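You operate a simulated robot arm through the tools that you are given. There is no shell and no other tool. Be economical: measure what you need, move in short steps, check, and stop when the job is done.

You are at the controls of a simulated two-armed robot. One attempt, no reset.

TASK
Pick up the tall white reducer with a black band over a blue band with one hand, pass it to the other hand and put it on the top of the side stand. Set down upright: tall white reducer with a black band over a blue b.

Only the result counts: the job must be done as asked and must still hold three seconds after the hand-in. Knocking over, shifting, dropping, spilling or breaking anything else fails it.

THE ROBOT
Two 7-joint arms with two-finger parallel grippers on one trunk, on a base that drives. Base frame: it is fixed to the floor where the robot stands at the start and does not move with it; the origin is under the middle of the robot, x ahead of it, y to its left, z up; the surface under the hand at the start is at about z = 0.8. Readings come in m, rad, newtons and seconds.
The left shoulder is at the start at [0.071, 0.156, 1.005], the right one opposite. Places, roughly: tall white reducer with a black ba (5x6x11 cm) [0.6, -0.2, 0.8]; top of the side stand [0.6, -2.6, 0.8]. Payload 3.91 kg a hand.
Tool frame (each hand has its own): the origin (TCP) lies between the finger pads and is the grasp point; the fingertips stand 0.03 m ahead of it; z points along the fingers, y is the line along which they close. Largest opening 0.11 m; finger width 0.02, thickness 0.01; the body of the gripper, 0.048 by 0.112 m, starts 0.055 m behind the TCP.
Orientation is told as [roll, pitch, yaw] about the base's x, y, z axes, in that order, counted from this pose: with the fingers straight down and closing along the base's y, the tool's x points along the base's -x, its y along +y and its z along -z.

THE INTERFACE
- The arms move only by the tool nudge_tool. It takes "left_series", "right_series" or both (then of equal length, played together; a hand with none holds still); each is a list of rows, each a list of 7 numbers: the gripper command, from -1 (fully open) to 1 (shut), values between in proportion, then the shift along the tool's x, y, z in m, then the turn, a rotation vector about the tool's x, y, z in rad. In form: [[grip, tx, ty, tz, ax, ay, az], ...]. A call has 1 to 12 rows; each row shifts and turns the commanded pose from where the row before left it, along the tool's axes as they then stand. Each row takes 0.2 s and may step no farther than 0.05 m and 0.15 rad from the row before; otherwise, or with a gripper value out of range, the whole call is refused. Where a pose cannot be reached the arm comes as near as it can. A force on the tool above 40 N (or 10 N above the force at the start of the call, whichever is more), or a blocked arm, ends the call early, and 0.2 s more pass. Each finger travels about 0.108 m/s and halts on what it meets, pressing with about 36 N; the grip force reading is that of the motor and also rises with nothing between the fingers. The clock runs only during rows and for 0.2 s after the last one: add rows that do not move to give the fingers time. It gives the time, the measured TCP pose, the force on the tool (base axes), the opening and the grip force at its end, in the units of the frame above (readings bear some noise), with the torque about the TCP (base axes, N m) and any sound that the robot's microphone picked up.
- Cameras (640 x 400 px; columns grow to the right, rows downward): "scene" is now at [0.1342, -0.0068, 1.2536]; the picture's right is [-0.20, -0.98, 0.00], its down [-0.41, 0.09, -0.91] and it looks along [0.89, -0.18, -0.42] (base axes); focal length 270 px, centre (320, 200). "left" rides on the left gripper at [0.072, -0.017, -0.103] in its tool frame; the picture's right is [0.23, 0.97, 0.00], its down [-0.76, 0.18, -0.62] and it looks along [-0.61, 0.14, 0.78] (tool axes); focal length 222 px, centre (320, 200). "right" rides on the right gripper at [0.072, 0.017, -0.103] in its tool frame; the picture's right is [-0.23, 0.97, 0.00], its down [-0.76, -0.18, -0.62] and it looks along [-0.61, -0.14, 0.78] (tool axes); focal length 222 px, centre (320, 200). There is no depth. A picture from a camera that has moved, and an enlarged one, comes with that camera's place and axes in the base frame and with its lens. The place of the scene camera against the robot may be out by one fixed shift of up to 0.018 m in any direction.
- get_image(camera): a new picture of that camera. No time passes.
- lift_body(by): slides the trunk up (or, below 0, down) by that many m; the arms and the scene camera ride with it, the base frame stays. It gives what a move gives, with no picture.
- base_move(legs): drives the robot by 1 to 6 legs, each [ahead, left, turn to the left] in m, m and rad, along the robot's own axes; the way and the turn of a leg run together, so that a leg with both is an arc; at most 1.5 m and 3.142 rad a leg. The arms and the cameras ride along, it lands a little off, and it stops where it bumps. It gives what a move gives.
- pan_tilt(pan, tilt): turns the head with the scene camera to pan (to the left, within 1.501 rad either way) and tilt (down, from -0.506 to 1.204), counted from straight ahead of the robot. It gives what a move gives.
- enlarge(camera, box): a new picture of the part [left, top, right, bottom] of that camera's present view, enlarged. No time passes.
- hand_in(): hands the job in; it is judged then, once.

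Go step by step. Nothing tells you exact positions but the pictures and the camera data: compare them with the known pose of the tool, close in by small moves and look again before you grip or let go. The budget is 120 turns and 108 pictures, counting those below and the enlarged ones. Unless the task says otherwise, let go and move clear before handing in, and close with one line.

The tools are called after "Call:" as name(argument=value, ...) on one line, values as JSON. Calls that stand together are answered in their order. nudge_tool: Moves the arms, as the interface text tells. Its arguments: {"type":"object","properties":{"left_series":{"type":"array"},"right_series":{"type":"array"}},"required":[]} The other tools are called the same way: lift_body (by) slides the trunk up or down; base_move (legs) drives the base; pan_tilt (pan, tilt) turns the head that bears the scene camera; get_image (camera) takes a picture; enlarge (camera, box) takes an enlarged picture of a part of a camera's view; hand_in () hands the job in.

At the start:

```text
time: 0.0
left_tool_pos: [0.7308, 0.0207, 1.0614]
left_tool_rot: [0.0, 0.001, 0.001]
left_ft_force: [-0.3, 0.1, 0.1]
left_wrist_torque: [0.0, 0.0, 0.0]
left_grip_width: 0.1099
left_grip_force: 0.1
right_tool_pos: [0.604, -0.4259, 1.0315]
right_tool_rot: [0.001, 0.0, -0.001]
right_ft_force: [0.2, 0.2, -0.6]
right_wrist_torque: [0.02, -0.04, 0.0]
right_grip_width: 0.1102
right_grip_force: 0.1
trunk travel left (down, up): [-0.45, 0.49]
robot x, y, heading: [0.0019, -0.0027, -0.002]
head pan, tilt: [-0.204, 0.436]
```

scene: 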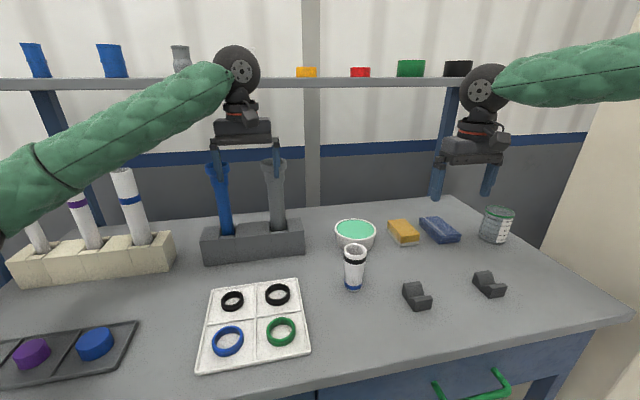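
right: 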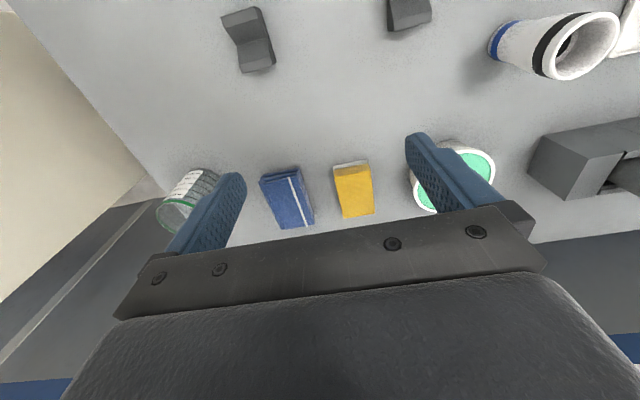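
left: 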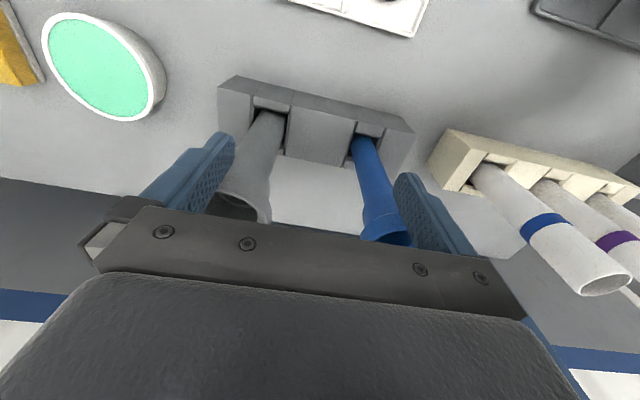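

I see the reducer near [0.6, -0.19], standing upright with the black band on top, between the bowl and the tray of rings. First I'll take a closer look at it.

Call:
enlarge(camera="scene", box=[275, 200, 435, 300])

Call:
pan_tilt(pan=-1.4, tilt=0.3)

Call:
get_image(camera="scene")

```text
4.00 times, centred on (355, 250) of scene
camera zoom: at [0.1342, -0.0068, 1.2536], right [-0.2, -0.98, 0.0], down [-0.41, 0.09, -0.91], along [0.89, -0.18, -0.42], focal length 1081 px, centre (180, 0)
```

zoom: 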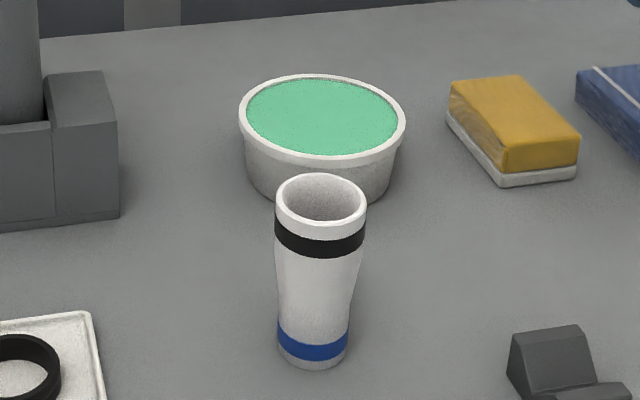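

```text
time: 1.4
left_tool_pos: [0.7307, 0.0201, 1.0623]
left_tool_rot: [0.001, 0.0, 0.001]
left_ft_force: [0.5, 0.5, 0.6]
left_wrist_torque: [-0.03, 0.0, -0.02]
left_grip_width: 0.11
left_grip_force: 0.1
right_tool_pos: [0.6042, -0.4262, 1.0315]
right_tool_rot: [0.0, 0.002, 0.0]
right_ft_force: [-0.1, -0.1, -1.1]
right_wrist_torque: [0.02, 0.01, -0.01]
right_grip_width: 0.1099
right_grip_force: 0.1
trunk travel left (down, up): [-0.45, 0.49]
robot x, y, heading: [-0.004, 0.0062, 0.0]
head pan, tilt: [-1.4, 0.3]
```

```text
103 pictures are left
camera scene: at [0.0599, -0.0801, 1.2662], right [-0.99, -0.17, 0.0], down [-0.05, 0.29, -0.96], along [0.16, -0.94, -0.3], focal length 270 px, centre (320, 200)
```

scene: 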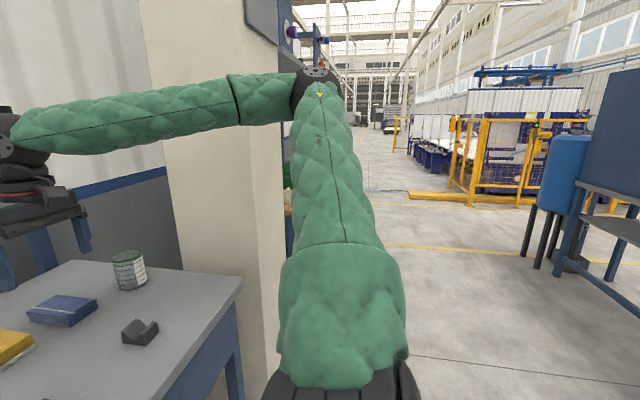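

The reducer stands at about [0.60, -0.19]. My plan is to pick it low with the right hand tilted 45° forward, then hand it to the left hand coming straight down on the top part. I'll tilt the right hand first.

Call:
nudge_tool(right_series=[[-1, 0, 0, 0, 0, -0.131, 0], [-1, 0, 0, 0, 0, -0.131, 0], [-1, 0, 0, 0, 0, -0.131, 0], [-1, 0, 0, 0, 0, -0.131, 0], [-1, 0, 0, 0, 0, -0.131, 0], [-1, 0, 0, 0, 0, -0.131, 0], [-1, 0, 0, 0, 0, 0, 0]])

Call:
pan_tilt(pan=-0.3, tilt=0.5)

Call:
get_image(camera="scene")

Call:
get_image(camera="right")

```text
time: 3.0
left_tool_pos: [0.7308, 0.0218, 1.0612]
left_tool_rot: [0.0, -0.003, 0.0]
left_ft_force: [-0.5, -0.5, 0.8]
left_wrist_torque: [-0.01, 0.03, 0.03]
left_grip_width: 0.1098
left_grip_force: 0.0
right_tool_pos: [0.6047, -0.4259, 1.0303]
right_tool_rot: [-0.001, -0.787, 0.0]
right_ft_force: [0.4, 0.7, 0.0]
right_wrist_torque: [0.02, -0.03, -0.03]
right_grip_width: 0.11
right_grip_force: 0.0
trunk travel left (down, up): [-0.45, 0.49]
robot x, y, heading: [0.0024, -0.0033, 0.001]
head pan, tilt: [-1.4, 0.3]
```

```text
time: 4.3
left_tool_pos: [0.7308, 0.0197, 1.0629]
left_tool_rot: [0.001, 0.0, 0.0]
left_ft_force: [0.9, -0.2, 0.3]
left_wrist_torque: [0.03, 0.0, 0.0]
left_grip_width: 0.11
left_grip_force: 0.0
right_tool_pos: [0.6052, -0.4261, 1.0307]
right_tool_rot: [0.0, -0.786, 0.001]
right_ft_force: [-0.2, 0.7, 0.3]
right_wrist_torque: [-0.03, -0.01, 0.01]
right_grip_width: 0.1102
right_grip_force: 0.0
trunk travel left (down, up): [-0.45, 0.49]
robot x, y, heading: [-0.0011, 0.0036, 0.003]
head pan, tilt: [-0.3, 0.499]
```

```text
102 pictures are left
camera scene: at [0.1308, -0.0151, 1.2478], right [-0.3, -0.96, 0.0], down [-0.46, 0.14, -0.88], along [0.84, -0.26, -0.48], focal length 270 px, centre (320, 200)
```

scene: 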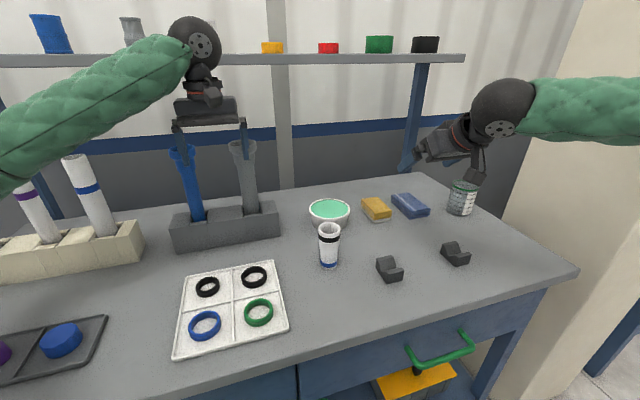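

```text
101 pictures are left
camera right: at [0.4787, -0.4094, 1.0522], right [0.16, 0.97, 0.16], down [0.1, -0.18, 0.98], along [0.98, -0.14, -0.12], focal length 222 px, centre (320, 200)
```

right: 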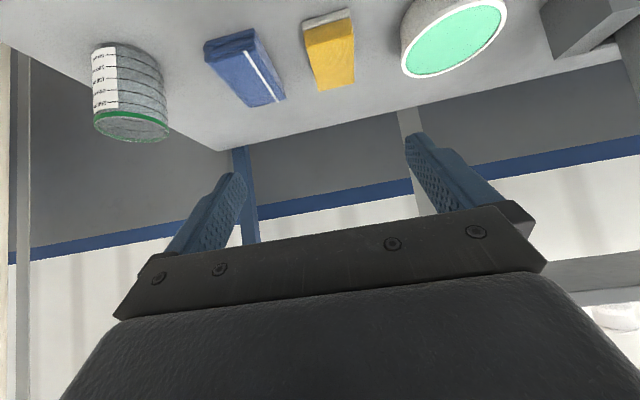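

The tilted pose works. Next I'll bring the right hand in line behind and above the reducer and look again.

Call:
nudge_tool(right_series=[[-1, 0.0207, 0.0385, -0.0088, 0, 0, 0], [-1, 0.0207, 0.0385, -0.0088, 0, 0, 0], [-1, 0.0207, 0.0385, -0.0088, 0, 0, 0], [-1, 0.0207, 0.0385, -0.0088, 0, 0, 0], [-1, 0.0207, 0.0385, -0.0088, 0, 0, 0], [-1, 0.0207, 0.0385, -0.0088, 0, 0, 0], [-1, 0, 0, 0, 0, 0, 0]])

Call:
get_image(camera="scene")

Call:
get_image(camera="right")

```text
time: 5.9
left_tool_pos: [0.7312, 0.018, 1.0634]
left_tool_rot: [0.001, 0.001, -0.001]
left_ft_force: [-0.4, -0.2, 0.0]
left_wrist_torque: [0.02, -0.01, -0.01]
left_grip_width: 0.1102
left_grip_force: 0.0
right_tool_pos: [0.5695, -0.2031, 1.0201]
right_tool_rot: [0.001, -0.783, -0.003]
right_ft_force: [0.1, -0.2, 0.5]
right_wrist_torque: [0.0, -0.01, 0.0]
right_grip_width: 0.1103
right_grip_force: 0.1
right hand out of reach, approached as far as the arm can: row 3, 4, 5, 6
trunk travel left (down, up): [-0.45, 0.49]
robot x, y, heading: [-0.0016, 0.0012, -0.001]
head pan, tilt: [-0.3, 0.499]
```

```text
100 pictures are left
camera scene: at [0.1305, -0.0161, 1.2478], right [-0.3, -0.96, 0.0], down [-0.46, 0.14, -0.88], along [0.84, -0.26, -0.48], focal length 270 px, centre (320, 200)
```

scene: 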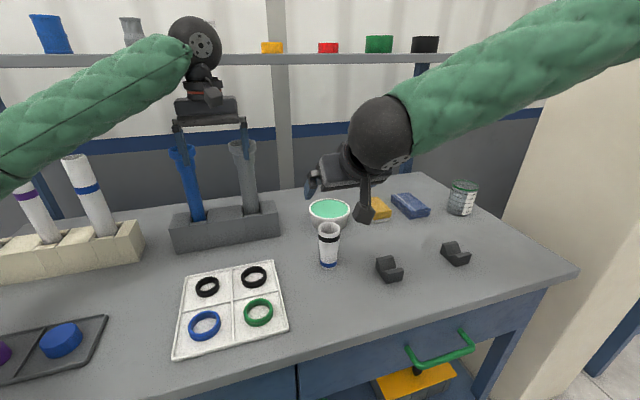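

```text
99 pictures are left
camera right: at [0.4437, -0.1854, 1.0397], right [0.16, 0.97, 0.16], down [0.1, -0.18, 0.98], along [0.98, -0.14, -0.13], focal length 222 px, centre (320, 200)
```

right: 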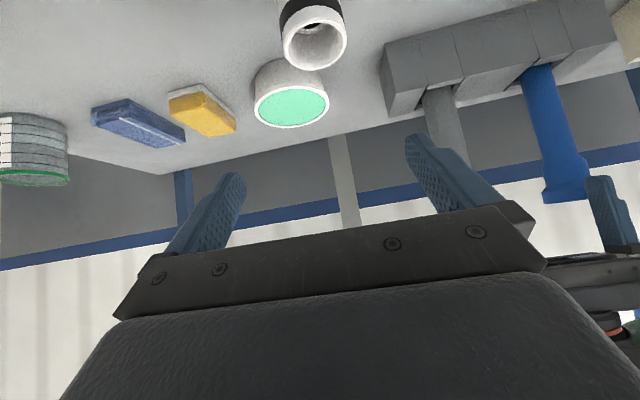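

That pose is too near the body for the tilted hand, so I'll back the base off by 0.2 m to get a workable reach.

Call:
base_move(legs=[[-0.2, 0, 0]])

Call:
get_image(camera="right")

Call:
get_image(camera="scene")

```text
time: 7.5
left_tool_pos: [0.5289, 0.0204, 1.0637]
left_tool_rot: [0.0, -0.002, 0.0]
left_ft_force: [0.0, 0.0, -0.1]
left_wrist_torque: [0.01, -0.03, -0.04]
left_grip_width: 0.11
left_grip_force: 0.1
right_tool_pos: [0.3674, -0.2005, 1.0197]
right_tool_rot: [0.0, -0.784, 0.001]
right_ft_force: [-0.6, 0.3, 0.5]
right_wrist_torque: [-0.01, -0.02, 0.01]
right_grip_width: 0.1104
right_grip_force: 0.1
trunk travel left (down, up): [-0.45, 0.49]
robot x, y, heading: [-0.2011, -0.0008, 0.001]
head pan, tilt: [-0.3, 0.499]
```

```text
98 pictures are left
camera right: at [0.2419, -0.1844, 1.0405], right [0.16, 0.97, 0.16], down [0.1, -0.18, 0.98], along [0.98, -0.14, -0.12], focal length 222 px, centre (320, 200)
```

right: 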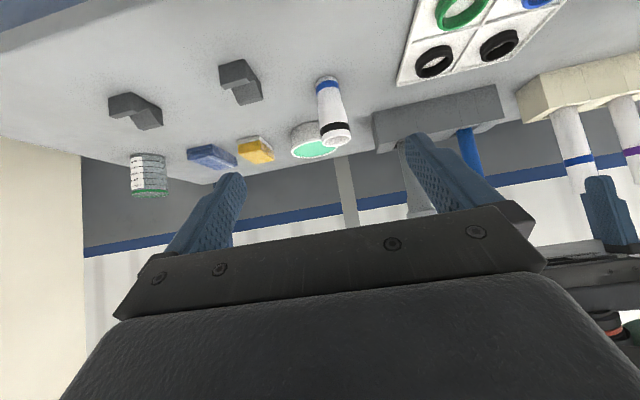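

```text
97 pictures are left
camera scene: at [-0.0717, -0.0148, 1.248], right [-0.29, -0.96, 0.0], down [-0.46, 0.14, -0.88], along [0.84, -0.26, -0.48], focal length 270 px, centre (320, 200)
```

scene: 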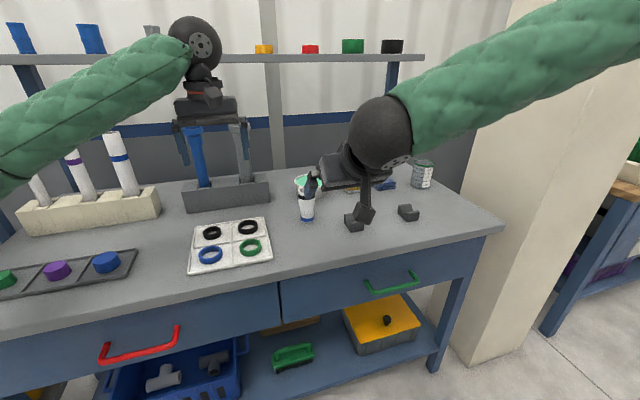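

The reducer is at about [0.597, -0.192]. I'll move the right hand to a point 14 cm back along its own axis, with the fingers slightly narrowed.

Call:
nudge_tool(right_series=[[-0.65, -0.0083, 0.0021, 0.0377, 0, 0, 0], [-0.65, -0.0083, 0.0021, 0.0377, 0, 0, 0], [-0.65, -0.0083, 0.0021, 0.0377, 0, 0, 0], [-0.65, -0.0083, 0.0021, 0.0377, 0, 0, 0], [-0.65, 0, 0, 0, 0, 0, 0]])

Call:
get_image(camera="right")

Call:
get_image(camera="scene")

```text
time: 8.7
left_tool_pos: [0.5284, 0.0209, 1.0621]
left_tool_rot: [0.0, 0.0, 0.002]
left_ft_force: [-0.3, 0.4, 0.1]
left_wrist_torque: [-0.04, 0.0, 0.03]
left_grip_width: 0.11
left_grip_force: 0.0
right_tool_pos: [0.5, -0.1894, 0.9351]
right_tool_rot: [-0.002, -0.787, 0.0]
right_ft_force: [0.4, -0.2, -0.6]
right_wrist_torque: [0.02, 0.0, 0.01]
right_grip_width: 0.0909
right_grip_force: 0.0
trunk travel left (down, up): [-0.45, 0.49]
robot x, y, heading: [-0.2057, 0.0022, 0.004]
head pan, tilt: [-0.3, 0.499]
```

```text
96 pictures are left
camera right: at [0.3743, -0.1731, 0.9575], right [0.16, 0.97, 0.16], down [0.1, -0.18, 0.98], along [0.98, -0.14, -0.12], focal length 222 px, centre (320, 200)
```

right: 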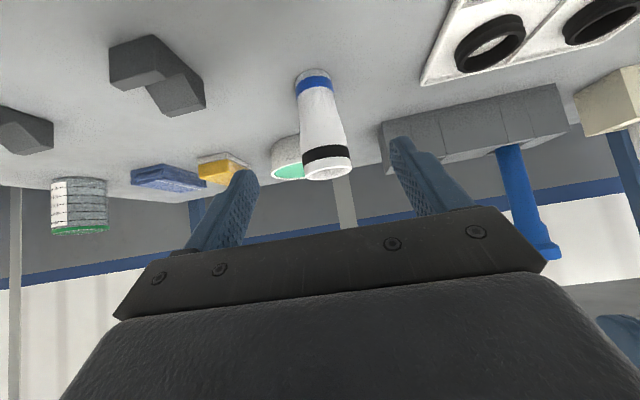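

```text
95 pictures are left
camera scene: at [-0.0711, -0.0149, 1.248], right [-0.29, -0.96, 0.0], down [-0.46, 0.14, -0.88], along [0.84, -0.26, -0.48], focal length 270 px, centre (320, 200)
```

scene: 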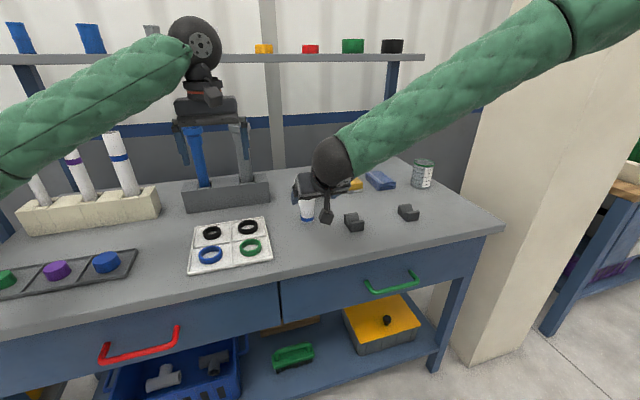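

The hand is lined up, with the reducer centred between the fingers. I'll advance part of the way along the tool axis and check.

Call:
nudge_tool(right_series=[[-0.65, 0, -0.0005, 0.03, 0, 0, 0], [-0.65, 0, -0.0005, 0.03, 0, 0, 0], [-0.65, 0, -0.0005, 0.03, 0, 0, 0], [-0.65, 0, 0, 0, 0, 0, 0]])

Call:
get_image(camera="right")

Call:
enlarge(camera="scene", box=[240, 140, 400, 240])

```text
time: 9.7
left_tool_pos: [0.5278, 0.0208, 1.0627]
left_tool_rot: [0.0, 0.0, 0.002]
left_ft_force: [-0.5, -0.3, 0.2]
left_wrist_torque: [0.0, 0.0, 0.0]
left_grip_width: 0.1097
left_grip_force: 0.0
right_tool_pos: [0.5628, -0.1935, 0.8717]
right_tool_rot: [-0.001, -0.784, -0.001]
right_ft_force: [-0.2, 0.3, -0.8]
right_wrist_torque: [0.02, 0.01, -0.01]
right_grip_width: 0.091
right_grip_force: 0.1
trunk travel left (down, up): [-0.45, 0.49]
robot x, y, heading: [-0.199, -0.0044, 0.001]
head pan, tilt: [-0.3, 0.499]
```

```text
94 pictures are left
camera right: at [0.4382, -0.1756, 0.8929], right [0.16, 0.97, 0.16], down [0.1, -0.18, 0.98], along [0.98, -0.14, -0.12], focal length 222 px, centre (320, 200)
```

right: 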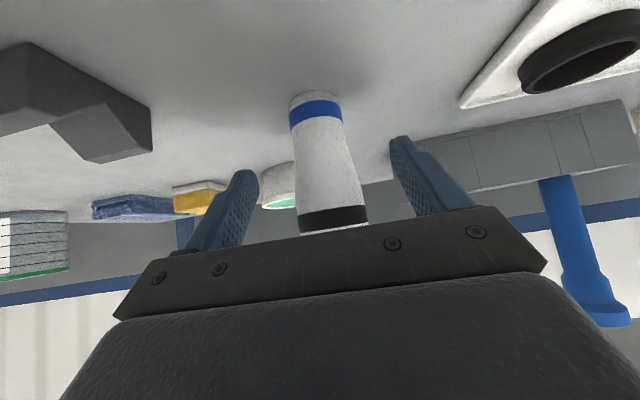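

```text
4.00 times, centred on (320, 190) of scene
camera zoom: at [-0.0711, -0.0149, 1.248], right [-0.29, -0.96, 0.0], down [-0.46, 0.14, -0.88], along [0.84, -0.26, -0.48], focal length 1081 px, centre (320, 240)
```

zoom: 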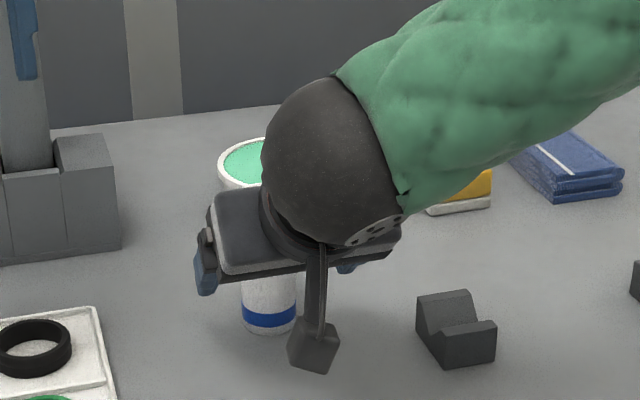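

The reducer is centred, but at 45° the palm would come too close to its rim. I'll tilt the hand about 7° more, then move to a point slightly short of the reducer's centre.

Call:
nudge_tool(right_series=[[-0.65, 0, 0, 0, 0, -0.122, 0], [-0.65, 0.012, 0.001, 0, 0, 0, 0], [-0.65, 0, 0.001, 0.022, 0, 0, 0], [-0.65, 0, 0, 0, 0, 0, 0]])

Call:
get_image(camera="right")

Call:
enlarge(camera="scene", box=[240, 140, 400, 240])

Call:
get_image(camera="left")

```text
time: 10.7
left_tool_pos: [0.5294, 0.021, 1.0629]
left_tool_rot: [0.0, -0.002, -0.001]
left_ft_force: [1.0, 0.3, -0.4]
left_wrist_torque: [-0.02, 0.01, 0.01]
left_grip_width: 0.1102
left_grip_force: 0.1
right_tool_pos: [0.5728, -0.1899, 0.8482]
right_tool_rot: [0.002, -0.908, 0.003]
right_ft_force: [0.0, -0.7, -0.3]
right_wrist_torque: [0.0, 0.02, 0.02]
right_grip_width: 0.091
right_grip_force: 0.0
trunk travel left (down, up): [-0.45, 0.49]
robot x, y, heading: [-0.1995, 0.0015, 0.007]
head pan, tilt: [-0.3, 0.499]
```

```text
92 pictures are left
camera right: at [0.4451, -0.1731, 0.8545], right [0.14, 0.97, 0.18], down [-0.02, -0.18, 0.98], along [0.99, -0.14, 0.0], focal length 222 px, centre (320, 200)
```

right: 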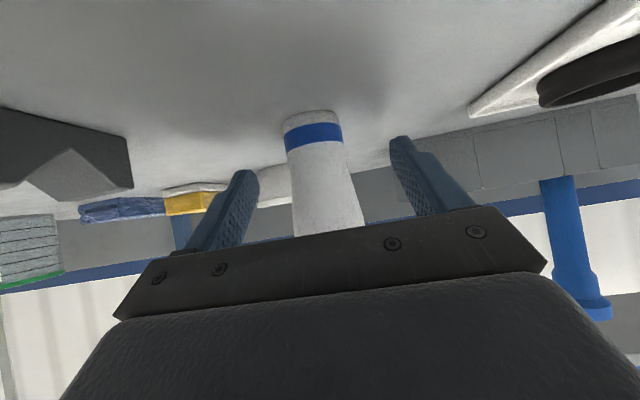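

```text
4.00 times, centred on (320, 190) of scene
camera zoom: at [-0.071, -0.0147, 1.248], right [-0.29, -0.96, 0.0], down [-0.46, 0.14, -0.88], along [0.84, -0.26, -0.48], focal length 1081 px, centre (320, 240)
```

zoom: 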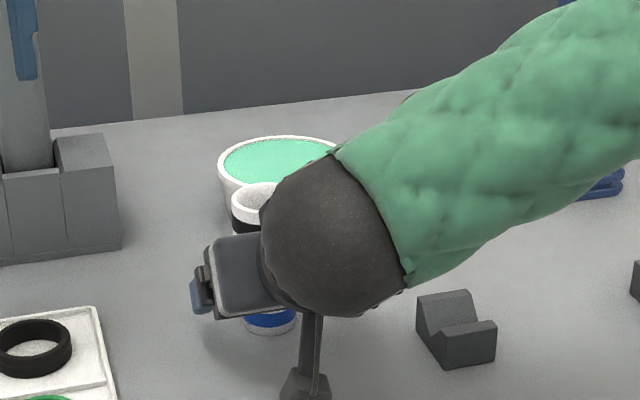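

```text
90 pictures are left
camera left: at [0.4556, 0.0057, 1.1666], right [-0.23, 0.97, 0.0], down [0.76, 0.18, 0.62], along [0.61, 0.14, -0.78], focal length 222 px, centre (320, 200)
```

left: 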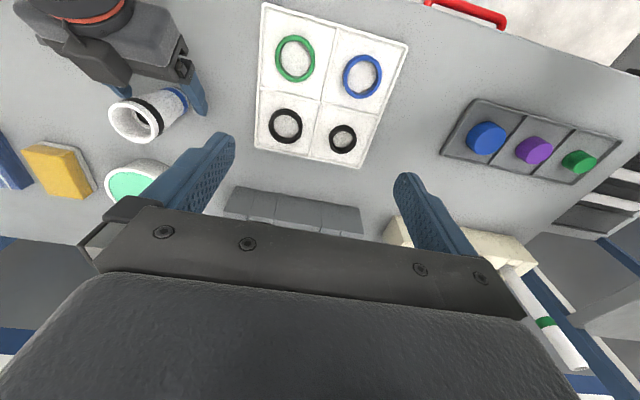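

The fingers straddle the reducer, and the left camera now shows the gap too. I'll move the last 18 mm in and check the clearance to the palm.

Call:
nudge_tool(right_series=[[-0.65, 0, 0, 0.009, 0, 0, 0], [-0.65, 0, 0, 0.009, 0, 0, 0], [-0.65, 0, 0, 0, 0, 0, 0]])

Call:
enlarge(camera="left", box=[40, 20, 280, 170])

Call:
get_image(camera="right")

```text
time: 11.5
left_tool_pos: [0.5302, 0.0217, 1.0624]
left_tool_rot: [0.0, 0.0, 0.002]
left_ft_force: [-0.8, 0.1, -0.2]
left_wrist_torque: [-0.02, -0.02, 0.0]
left_grip_width: 0.11
left_grip_force: 0.1
right_tool_pos: [0.5871, -0.1914, 0.8362]
right_tool_rot: [0.0, -0.905, 0.002]
right_ft_force: [0.2, 0.3, 0.4]
right_wrist_torque: [0.0, 0.01, 0.05]
right_grip_width: 0.091
right_grip_force: 0.1
trunk travel left (down, up): [-0.45, 0.49]
robot x, y, heading: [-0.2002, 0.0034, 0.001]
head pan, tilt: [-0.3, 0.499]
```

```text
2.67 times, centred on (160, 95) of left
camera zoom: at [0.4561, 0.0057, 1.1662], right [-0.23, 0.97, 0.0], down [0.76, 0.18, 0.62], along [0.61, 0.14, -0.78], focal length 592 px, centre (747, 480)
```

zoom: 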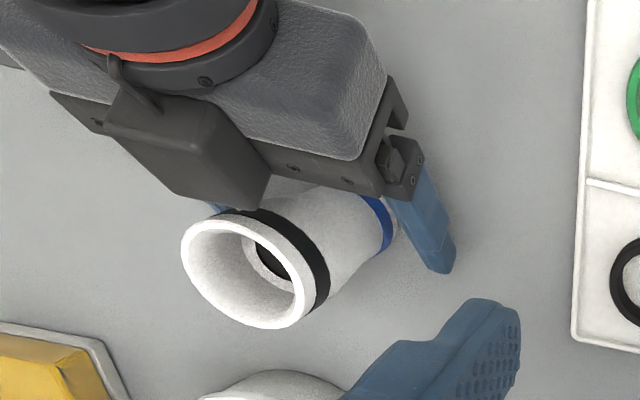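

```text
88 pictures are left
camera right: at [0.4598, -0.1743, 0.8429], right [0.14, 0.97, 0.18], down [-0.02, -0.18, 0.98], along [0.99, -0.14, 0.0], focal length 222 px, centre (320, 200)
```

right: 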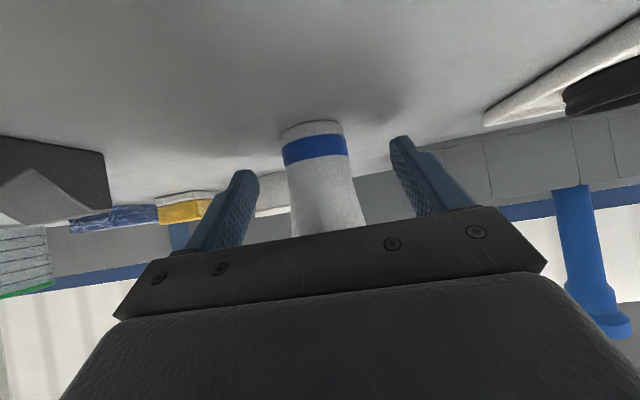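

The fingers straddle the lower body with no contact so far. Closing now.

Call:
nudge_tool(right_series=[[0.0, 0, 0, 0, 0, 0, 0], [0.5, 0, 0, 0, 0, 0, 0], [1, 0, 0, 0, 0, 0, 0], [1, 0, 0, 0, 0, 0, 0]])

Call:
enlarge(camera="left", box=[40, 20, 280, 170])

Call:
get_image(camera="right")

```text
time: 12.5
left_tool_pos: [0.5304, 0.0214, 1.0614]
left_tool_rot: [0.002, -0.001, 0.002]
left_ft_force: [0.2, 0.2, 0.8]
left_wrist_torque: [-0.01, -0.02, 0.02]
left_grip_width: 0.11
left_grip_force: 0.1
right_tool_pos: [0.5864, -0.1917, 0.8369]
right_tool_rot: [0.001, -0.907, 0.0]
right_ft_force: [0.4, -0.1, -0.4]
right_wrist_torque: [0.01, -0.02, 0.01]
right_grip_width: 0.0394
right_grip_force: 36.1
trunk travel left (down, up): [-0.45, 0.49]
robot x, y, heading: [-0.2013, 0.0021, 0.0]
head pan, tilt: [-0.3, 0.499]
```

```text
2.67 times, centred on (160, 95) of left
camera zoom: at [0.4564, 0.0056, 1.166], right [-0.23, 0.97, 0.0], down [0.76, 0.18, 0.62], along [0.61, 0.14, -0.78], focal length 592 px, centre (747, 480)
```

zoom: 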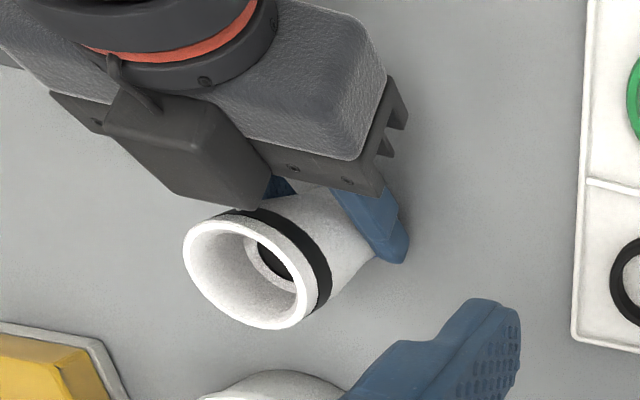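

```text
86 pictures are left
camera right: at [0.4599, -0.1744, 0.8428], right [0.14, 0.97, 0.18], down [-0.02, -0.18, 0.98], along [0.99, -0.14, -0.01], focal length 222 px, centre (320, 200)
```

right: 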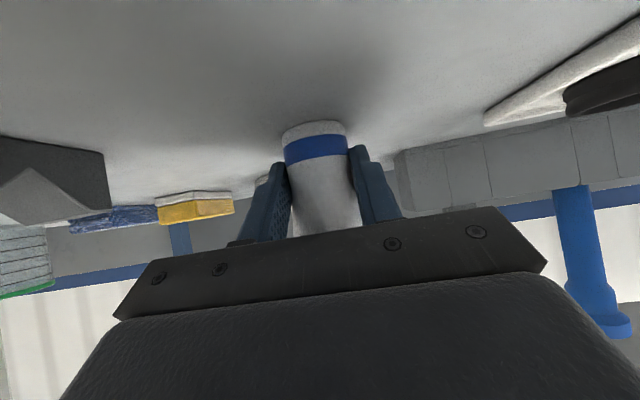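

The right hand holds the reducer at 39 mm width with full grip force. I'll lift it straight up by 0.2 m.

Call:
nudge_tool(right_series=[[1, -0.0158, 0, -0.0123, 0, 0, 0], [1, -0.0315, 0, -0.0246, 0, 0, 0], [1, -0.0315, 0, -0.0246, 0, 0, 0], [1, -0.0315, 0, -0.0246, 0, 0, 0], [1, -0.0315, 0, -0.0246, 0, 0, 0], [1, -0.0158, 0, -0.0123, 0, 0, 0], [1, 0, 0, 0, 0, 0, 0]])

Call:
get_image(camera="left")

Call:
get_image(camera="scene")

Call:
get_image(camera="right")

```text
time: 14.1
left_tool_pos: [0.5297, 0.0204, 1.0624]
left_tool_rot: [0.001, -0.001, 0.002]
left_ft_force: [-0.6, 0.0, -0.8]
left_wrist_torque: [-0.03, -0.03, 0.01]
left_grip_width: 0.1098
left_grip_force: 0.0
right_tool_pos: [0.5857, -0.1901, 1.0386]
right_tool_rot: [0.001, -0.905, 0.001]
right_ft_force: [0.3, 0.7, -0.3]
right_wrist_torque: [-0.01, -0.02, 0.03]
right_grip_width: 0.0393
right_grip_force: 36.7
trunk travel left (down, up): [-0.45, 0.49]
robot x, y, heading: [-0.2024, 0.0012, 0.0]
head pan, tilt: [-0.3, 0.499]
```

```text
85 pictures are left
camera left: at [0.4565, 0.0055, 1.1659], right [-0.23, 0.97, 0.0], down [0.76, 0.18, 0.62], along [0.61, 0.14, -0.78], focal length 222 px, centre (320, 200)
```

left: 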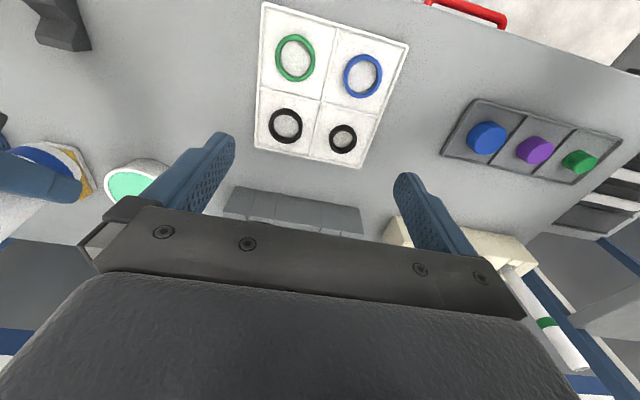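

```text
84 pictures are left
camera scene: at [-0.0701, -0.015, 1.2478], right [-0.29, -0.96, 0.0], down [-0.46, 0.14, -0.88], along [0.84, -0.26, -0.48], focal length 270 px, centre (320, 200)
```

scene: 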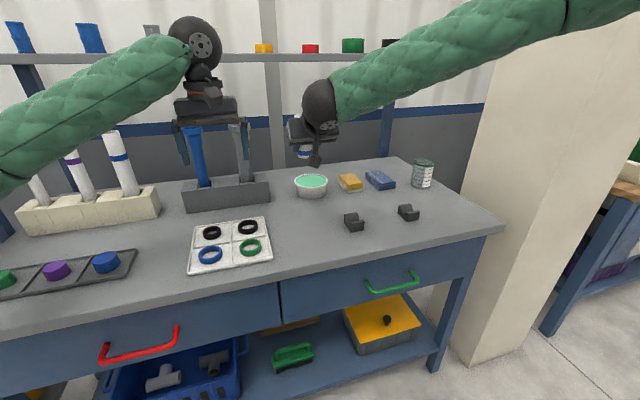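

```text
83 pictures are left
camera right: at [0.4579, -0.1739, 1.0453], right [0.14, 0.97, 0.18], down [-0.02, -0.18, 0.98], along [0.99, -0.14, -0.01], focal length 222 px, centre (320, 200)
```

right: 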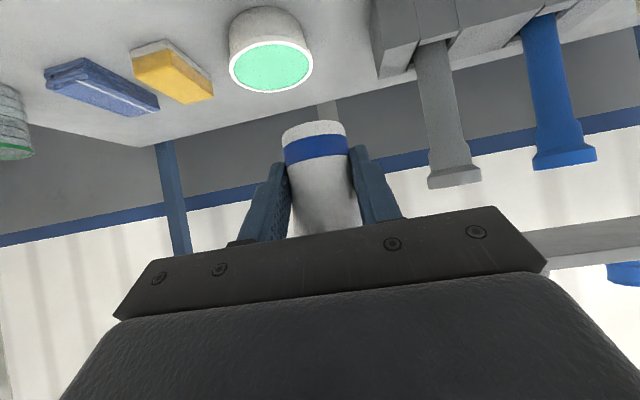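

It's lifted cleanly. I'll back away from the bench for free space, then turn the right hand about the vertical so it points left, with the reducer staying upright.

Call:
base_move(legs=[[-0.4, 0, 0]])

Call:
nudge_tool(right_series=[[1, 0.031, 0, -0.039, 0, 0, 0], [1, 0.031, 0, -0.039, 0, 0, 0], [1, 0.0155, 0, -0.0195, 0, 0, 0], [1, 0, 0, 0, -0.1125, 0, -0.088], [1, 0, 0, 0, -0.1125, 0, -0.088], [1, 0, 0, 0, -0.1125, 0, -0.088], [1, 0, 0, 0, -0.1125, 0, -0.088], [1, 0, 0, 0, -0.1125, 0, -0.088], [1, 0, 0, 0, 0, 0, 0]])

Call:
pan_tilt(pan=0, tilt=0.4)

Call:
get_image(camera="scene")

```text
time: 16.6
left_tool_pos: [0.1288, 0.0182, 1.0632]
left_tool_rot: [0.0, -0.001, -0.003]
left_ft_force: [-0.9, -0.6, 0.9]
left_wrist_torque: [-0.02, 0.02, 0.03]
left_grip_width: 0.1099
left_grip_force: 0.0
right_tool_pos: [0.1831, -0.1932, 1.039]
right_tool_rot: [-0.001, -0.908, -0.004]
right_ft_force: [0.9, 0.3, -0.6]
right_wrist_torque: [0.0, 0.0, 0.0]
right_grip_width: 0.0392
right_grip_force: 36.7
trunk travel left (down, up): [-0.45, 0.49]
robot x, y, heading: [-0.5978, 0.0039, -0.001]
head pan, tilt: [-0.3, 0.499]
```

```text
time: 18.6
left_tool_pos: [0.1295, 0.0176, 1.0625]
left_tool_rot: [-0.001, 0.0, -0.003]
left_ft_force: [0.0, -0.4, -0.1]
left_wrist_torque: [-0.02, 0.01, -0.03]
left_grip_width: 0.11
left_grip_force: 0.0
right_tool_pos: [0.0584, -0.1924, 1.0394]
right_tool_rot: [0.004, -0.909, 0.711]
right_ft_force: [-0.6, -1.3, -1.1]
right_wrist_torque: [0.0, 0.02, -0.02]
right_grip_width: 0.0392
right_grip_force: 36.1
trunk travel left (down, up): [-0.45, 0.49]
robot x, y, heading: [-0.6021, 0.0016, -0.002]
head pan, tilt: [-0.3, 0.499]
```

```text
time: 19.4
left_tool_pos: [0.1292, 0.0174, 1.0623]
left_tool_rot: [0.001, 0.0, -0.003]
left_ft_force: [-0.5, -0.8, -0.2]
left_wrist_torque: [0.0, -0.01, 0.0]
left_grip_width: 0.11
left_grip_force: 0.1
right_tool_pos: [0.058, -0.1923, 1.0395]
right_tool_rot: [0.001, -0.905, 0.709]
right_ft_force: [-0.4, -0.3, -0.8]
right_wrist_torque: [-0.01, 0.02, -0.01]
right_grip_width: 0.0391
right_grip_force: 36.3
trunk travel left (down, up): [-0.45, 0.49]
robot x, y, heading: [-0.599, 0.0017, -0.002]
head pan, tilt: [0.0, 0.4]
```

```text
82 pictures are left
camera scene: at [-0.465, 0.0117, 1.2569], right [0.0, -1.0, 0.0], down [-0.39, 0.0, -0.92], along [0.92, 0.0, -0.39], focal length 270 px, centre (320, 200)
```

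scene: 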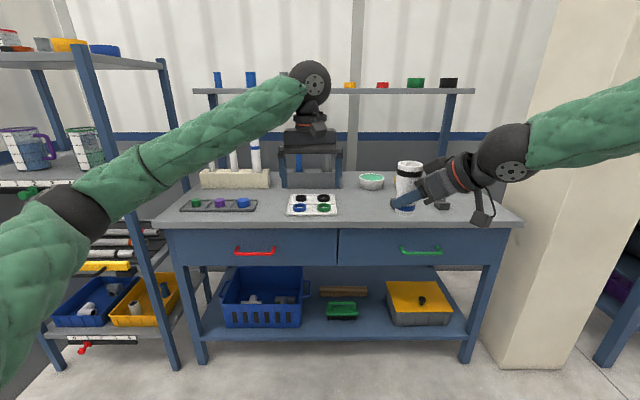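

The reducer is well visible and upright. I'll finish the right hand's turn, and raise the left hand while turning its camera to the far side.

Call:
nudge_tool(right_series=[[1, 0, 0, 0, -0.1125, 0, -0.088], [1, 0, 0, 0, -0.1125, 0, -0.088], [1, 0, 0, 0, -0.1125, 0, -0.088], [1, 0, 0, 0, -0.1125, 0, -0.088], [1, 0, 0, 0, -0.1125, 0, -0.088], [1, 0, 0, 0, -0.1125, 0, -0.088], [1, 0, 0, 0, 0, 0, 0], [1, 0, 0, 0, 0, 0, 0], [1, 0, 0, 0, 0, 0, 0], [1, 0, 0, 0, 0, 0, 0], [1, 0, 0, 0, 0, 0, 0], [1, 0, 0, 0, 0, 0, 0]], left_series=[[-1, 0, 0, -0.04, 0, 0, 0.1428], [-1, 0, 0, -0.04, 0, 0, 0.1428], [-1, 0, 0, -0.04, 0, 0, 0.1428], [-1, 0, 0, -0.03, 0, 0, 0.1428], [-1, 0, 0, 0, 0, 0, 0.1428], [-1, 0, 0, 0, 0, 0, 0.1428], [-1, 0, 0, 0, 0, 0, 0.1428], [-1, 0, 0, 0, 0, 0, 0.1428], [-1, 0, 0, 0, 0, 0, 0.1428], [-1, 0, 0, 0, 0, 0, 0.1428], [-1, 0, 0, 0, 0, 0, 0.1428], [-1, 0, 0, 0, 0, 0, 0]])

Call:
get_image(camera="scene")

Call:
get_image(camera="left")

```text
time: 22.0
left_tool_pos: [0.1294, 0.018, 1.2124]
left_tool_rot: [-0.002, 0.0, -1.574]
left_ft_force: [0.2, 0.5, 0.3]
left_wrist_torque: [0.0, -0.01, 0.02]
left_grip_width: 0.1099
left_grip_force: 0.0
right_tool_pos: [0.0586, -0.1923, 1.0381]
right_tool_rot: [0.0, -0.906, 1.565]
right_ft_force: [-0.7, -1.5, -1.4]
right_wrist_torque: [-0.03, 0.0, -0.02]
right_grip_width: 0.0395
right_grip_force: 36.8
trunk travel left (down, up): [-0.45, 0.49]
robot x, y, heading: [-0.6043, 0.0005, -0.005]
head pan, tilt: [0.0, 0.4]
```

```text
81 pictures are left
camera scene: at [-0.465, 0.0118, 1.2569], right [0.0, -1.0, 0.0], down [-0.39, 0.0, -0.92], along [0.92, 0.0, -0.39], focal length 270 px, centre (320, 200)
```

scene: 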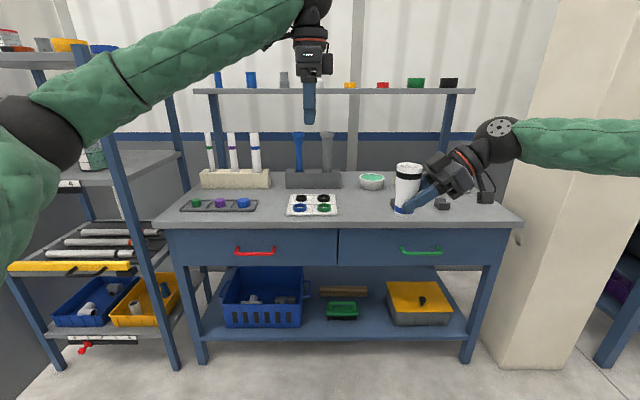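

```text
80 pictures are left
camera left: at [0.1125, 0.0919, 1.3161], right [0.97, 0.22, 0.0], down [0.17, -0.76, 0.62], along [0.14, -0.61, -0.78], focal length 222 px, centre (320, 200)
```

left: 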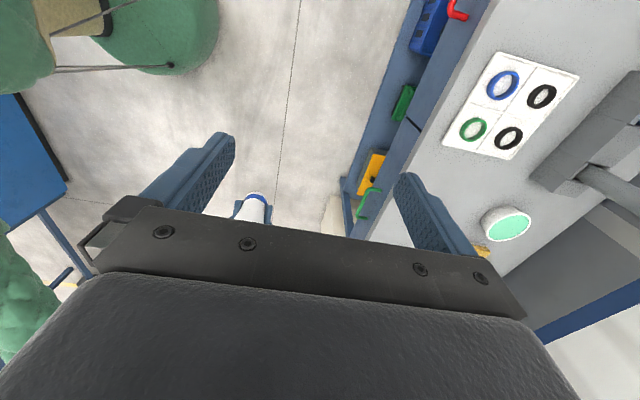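

Both hands hold the wanted directions. I'll bring the left hand over the reducer at safe height, and check that the reducer is upright.

Call:
nudge_tool(left_series=[[-1, -0.04, -0.0142, 0, 0, 0, 0], [-1, -0.04, -0.0142, 0, 0, 0, 0], [-1, -0.04, -0.0142, 0, 0, 0, 0], [-1, -0.04, -0.0142, 0, 0, 0, 0], [-1, -0.04, -0.0142, 0, 0, 0, 0], [-1, 0, 0, 0, 0, 0, 0]])

Call:
get_image(camera="left")

Call:
enlarge(camera="scene", box=[340, 110, 500, 230])

```text
time: 23.4
left_tool_pos: [0.0565, -0.1841, 1.21]
left_tool_rot: [-0.001, -0.002, -1.572]
left_ft_force: [0.4, 0.6, -0.2]
left_wrist_torque: [-0.02, 0.01, 0.02]
left_grip_width: 0.11
left_grip_force: 0.1
right_tool_pos: [0.0585, -0.1927, 1.0386]
right_tool_rot: [0.002, -0.908, 1.566]
right_ft_force: [0.2, -0.2, -2.2]
right_wrist_torque: [-0.01, -0.02, -0.01]
right_grip_width: 0.0393
right_grip_force: 35.8
trunk travel left (down, up): [-0.45, 0.49]
robot x, y, heading: [-0.602, -0.0009, -0.002]
head pan, tilt: [0.0, 0.4]
```

```text
79 pictures are left
camera left: at [0.0391, -0.1087, 1.3143], right [0.97, 0.23, 0.0], down [0.18, -0.76, 0.62], along [0.14, -0.61, -0.78], focal length 222 px, centre (320, 200)
```

left: 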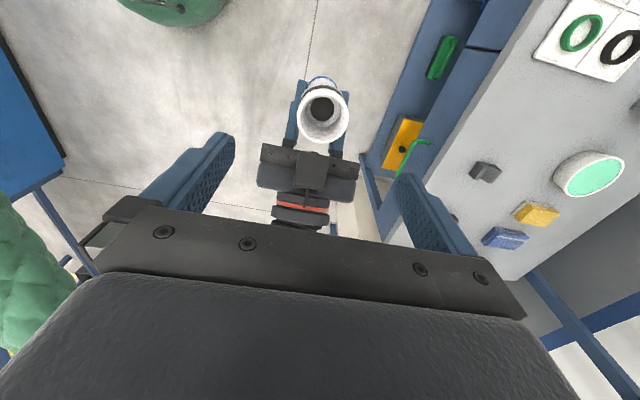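

```text
3.33 times, centred on (420, 170) of scene
camera zoom: at [-0.4651, 0.0129, 1.257], right [0.0, -1.0, 0.0], down [-0.39, 0.0, -0.92], along [0.92, 0.0, -0.39], focal length 901 px, centre (-13, 300)
```

zoom: 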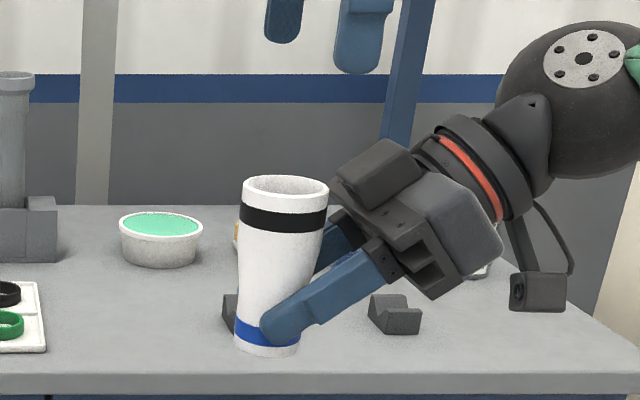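

The view is good: the reducer is upright and held low by the right hand. To keep the two palms apart, the left hand will take it near the rim. I'll descend partway and look.

Call:
nudge_tool(left_series=[[-1, 0.007, 0, 0.02, 0, 0, 0], [-1, 0, 0, 0.025, 0, 0, 0], [-1, 0, 0, 0.02, 0, 0, 0], [-1, 0, 0, 0, 0, 0, 0]])

Call:
get_image(camera="left")

Call:
enlarge(camera="scene", box=[340, 110, 500, 230])

```text
time: 24.4
left_tool_pos: [0.0585, -0.1771, 1.148]
left_tool_rot: [-0.001, -0.001, -1.573]
left_ft_force: [0.7, 0.3, 0.4]
left_wrist_torque: [-0.01, -0.05, 0.02]
left_grip_width: 0.11
left_grip_force: 0.1
right_tool_pos: [0.0588, -0.1925, 1.0402]
right_tool_rot: [0.002, -0.908, 1.569]
right_ft_force: [-0.5, -0.2, -2.1]
right_wrist_torque: [0.0, 0.0, 0.03]
right_grip_width: 0.0393
right_grip_force: 35.7
trunk travel left (down, up): [-0.45, 0.49]
robot x, y, heading: [-0.603, -0.0023, -0.001]
head pan, tilt: [0.0, 0.4]
```

```text
77 pictures are left
camera left: at [0.0398, -0.1022, 1.2514], right [0.97, 0.22, 0.0], down [0.18, -0.76, 0.62], along [0.14, -0.61, -0.78], focal length 222 px, centre (320, 200)
```

left: 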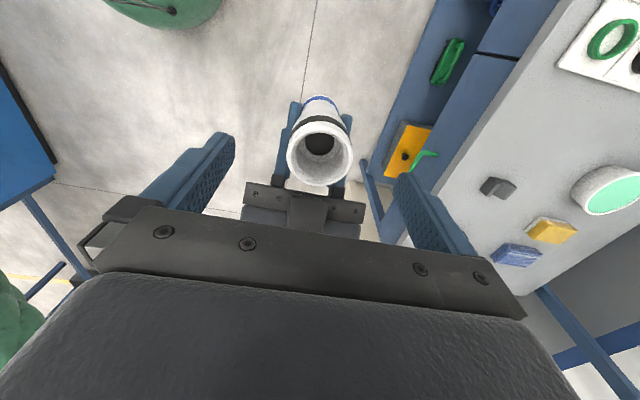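

```text
3.33 times, centred on (420, 170) of scene
camera zoom: at [-0.4654, 0.0115, 1.257], right [0.0, -1.0, 0.0], down [-0.39, 0.0, -0.92], along [0.92, 0.0, -0.39], focal length 901 px, centre (-13, 300)
```

zoom: 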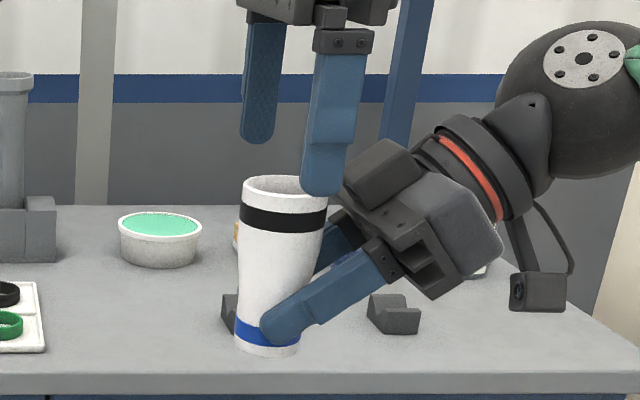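

The alignment is good. I'll descend to the grip height, with the left TCP about 1 cm below the rim, and check.

Call:
nudge_tool(left_series=[[-1, 0.002, -0.001, 0.016, 0, 0, 0], [-1, 0, 0, 0.016, 0, 0, 0], [-1, 0, 0, 0.015, 0, 0, 0], [-1, 0, 0, 0, 0, 0, 0]])

Call:
enlarge(camera="scene", box=[340, 90, 500, 230])

Call:
get_image(camera="left")

```text
time: 25.4
left_tool_pos: [0.0567, -0.1739, 1.1011]
left_tool_rot: [0.0, 0.0, -1.573]
left_ft_force: [0.0, 0.2, -0.2]
left_wrist_torque: [0.04, -0.02, 0.03]
left_grip_width: 0.1098
left_grip_force: 0.0
right_tool_pos: [0.0582, -0.1935, 1.04]
right_tool_rot: [0.001, -0.907, 1.567]
right_ft_force: [0.5, 0.9, -1.0]
right_wrist_torque: [-0.05, 0.01, 0.01]
right_grip_width: 0.0394
right_grip_force: 35.8
trunk travel left (down, up): [-0.45, 0.49]
robot x, y, heading: [-0.604, -0.0018, -0.003]
head pan, tilt: [0.0, 0.4]
```

```text
2.86 times, centred on (420, 160) of scene
camera zoom: at [-0.4653, 0.0117, 1.257], right [0.0, -1.0, 0.0], down [-0.39, 0.0, -0.92], along [0.92, 0.0, -0.39], focal length 772 px, centre (34, 314)
```

zoom: 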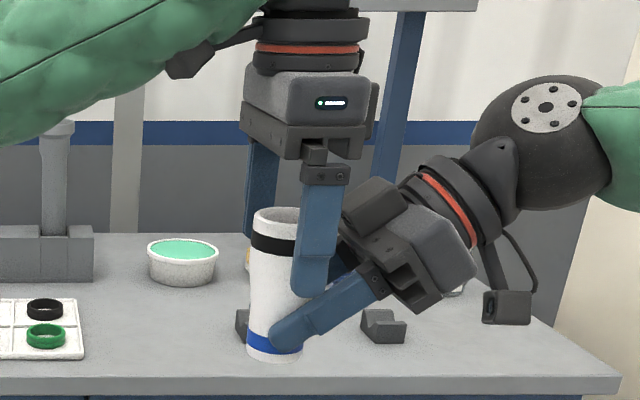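

```text
74 pictures are left
camera left: at [0.038, -0.0998, 1.2052], right [0.97, 0.22, 0.0], down [0.18, -0.76, 0.62], along [0.14, -0.61, -0.78], focal length 222 px, centre (320, 200)
```

left: 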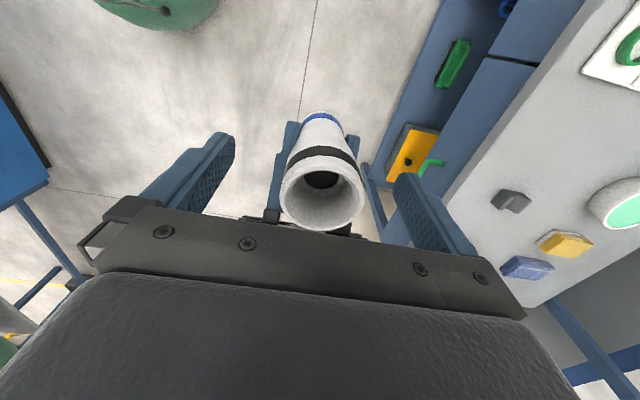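

The clearances look fine. I'll nudge up and over by 3 mm, then close the left hand on the rim section.

Call:
nudge_tool(left_series=[[-1, 0.003, 0.001, -0.003, 0, 0, 0], [-0.3, 0, 0, 0, 0, 0, 0], [0.2, 0, 0, 0, 0, 0, 0], [1, 0, 0, 0, 0, 0, 0], [1, 0, 0, 0, 0, 0, 0]])

Call:
enlarge(camera="scene", box=[340, 90, 500, 230])

Call:
get_image(camera="left")

```text
time: 26.6
left_tool_pos: [0.0571, -0.1702, 1.1041]
left_tool_rot: [0.0, 0.001, -1.572]
left_ft_force: [17.2, -1.0, -0.6]
left_wrist_torque: [0.0, -0.87, 0.27]
left_grip_width: 0.0465
left_grip_force: 35.2
right_tool_pos: [0.0574, -0.1936, 1.0382]
right_tool_rot: [0.004, -0.908, 1.568]
right_ft_force: [-17.1, -0.4, -0.1]
right_wrist_torque: [0.02, -0.33, 0.11]
right_grip_width: 0.0392
right_grip_force: 35.9
trunk travel left (down, up): [-0.45, 0.49]
robot x, y, heading: [-0.5983, 0.0017, -0.002]
head pan, tilt: [0.0, 0.4]
```

```text
2.86 times, centred on (420, 160) of scene
camera zoom: at [-0.465, 0.0117, 1.2569], right [0.0, -1.0, 0.0], down [-0.39, 0.0, -0.92], along [0.92, 0.0, -0.39], focal length 772 px, centre (34, 314)
```

zoom: 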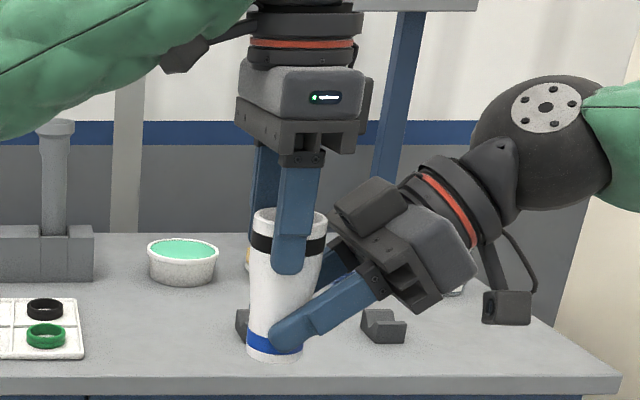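

```text
72 pictures are left
camera left: at [0.0396, -0.0964, 1.2081], right [0.97, 0.23, 0.0], down [0.18, -0.76, 0.62], along [0.14, -0.61, -0.78], focal length 222 px, centre (320, 200)
```

left: 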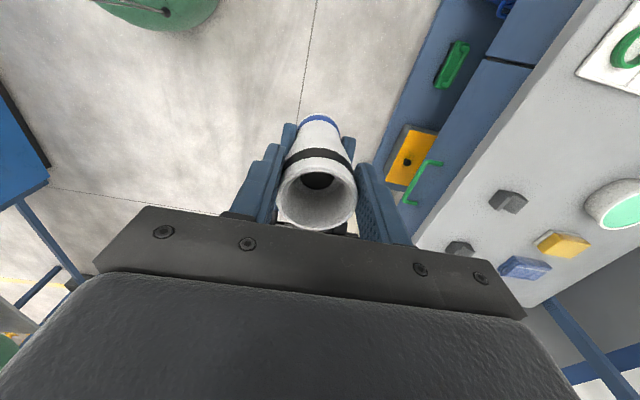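

The left hand has it, with a 17 N side load between the hands. I'll ease that by moving the left hand 2 mm toward +x.

Call:
nudge_tool(left_series=[[1, 0, 0.002, 0, 0, 0, 0], [1, 0, 0, 0, 0, 0, 0]])

```text
time: 27.2
left_tool_pos: [0.0582, -0.1697, 1.1046]
left_tool_rot: [0.001, 0.0, -1.574]
left_ft_force: [-2.1, -10.1, 2.4]
left_wrist_torque: [-0.5, 0.14, 0.07]
left_grip_width: 0.0468
left_grip_force: 36.3
right_tool_pos: [0.0579, -0.1922, 1.0393]
right_tool_rot: [0.002, -0.908, 1.565]
right_ft_force: [2.9, 9.8, -3.8]
right_wrist_torque: [-0.26, 0.03, -0.11]
right_grip_width: 0.0391
right_grip_force: 36.6
trunk travel left (down, up): [-0.45, 0.49]
robot x, y, heading: [-0.6028, 0.0041, -0.006]
head pan, tilt: [0.0, 0.4]
```

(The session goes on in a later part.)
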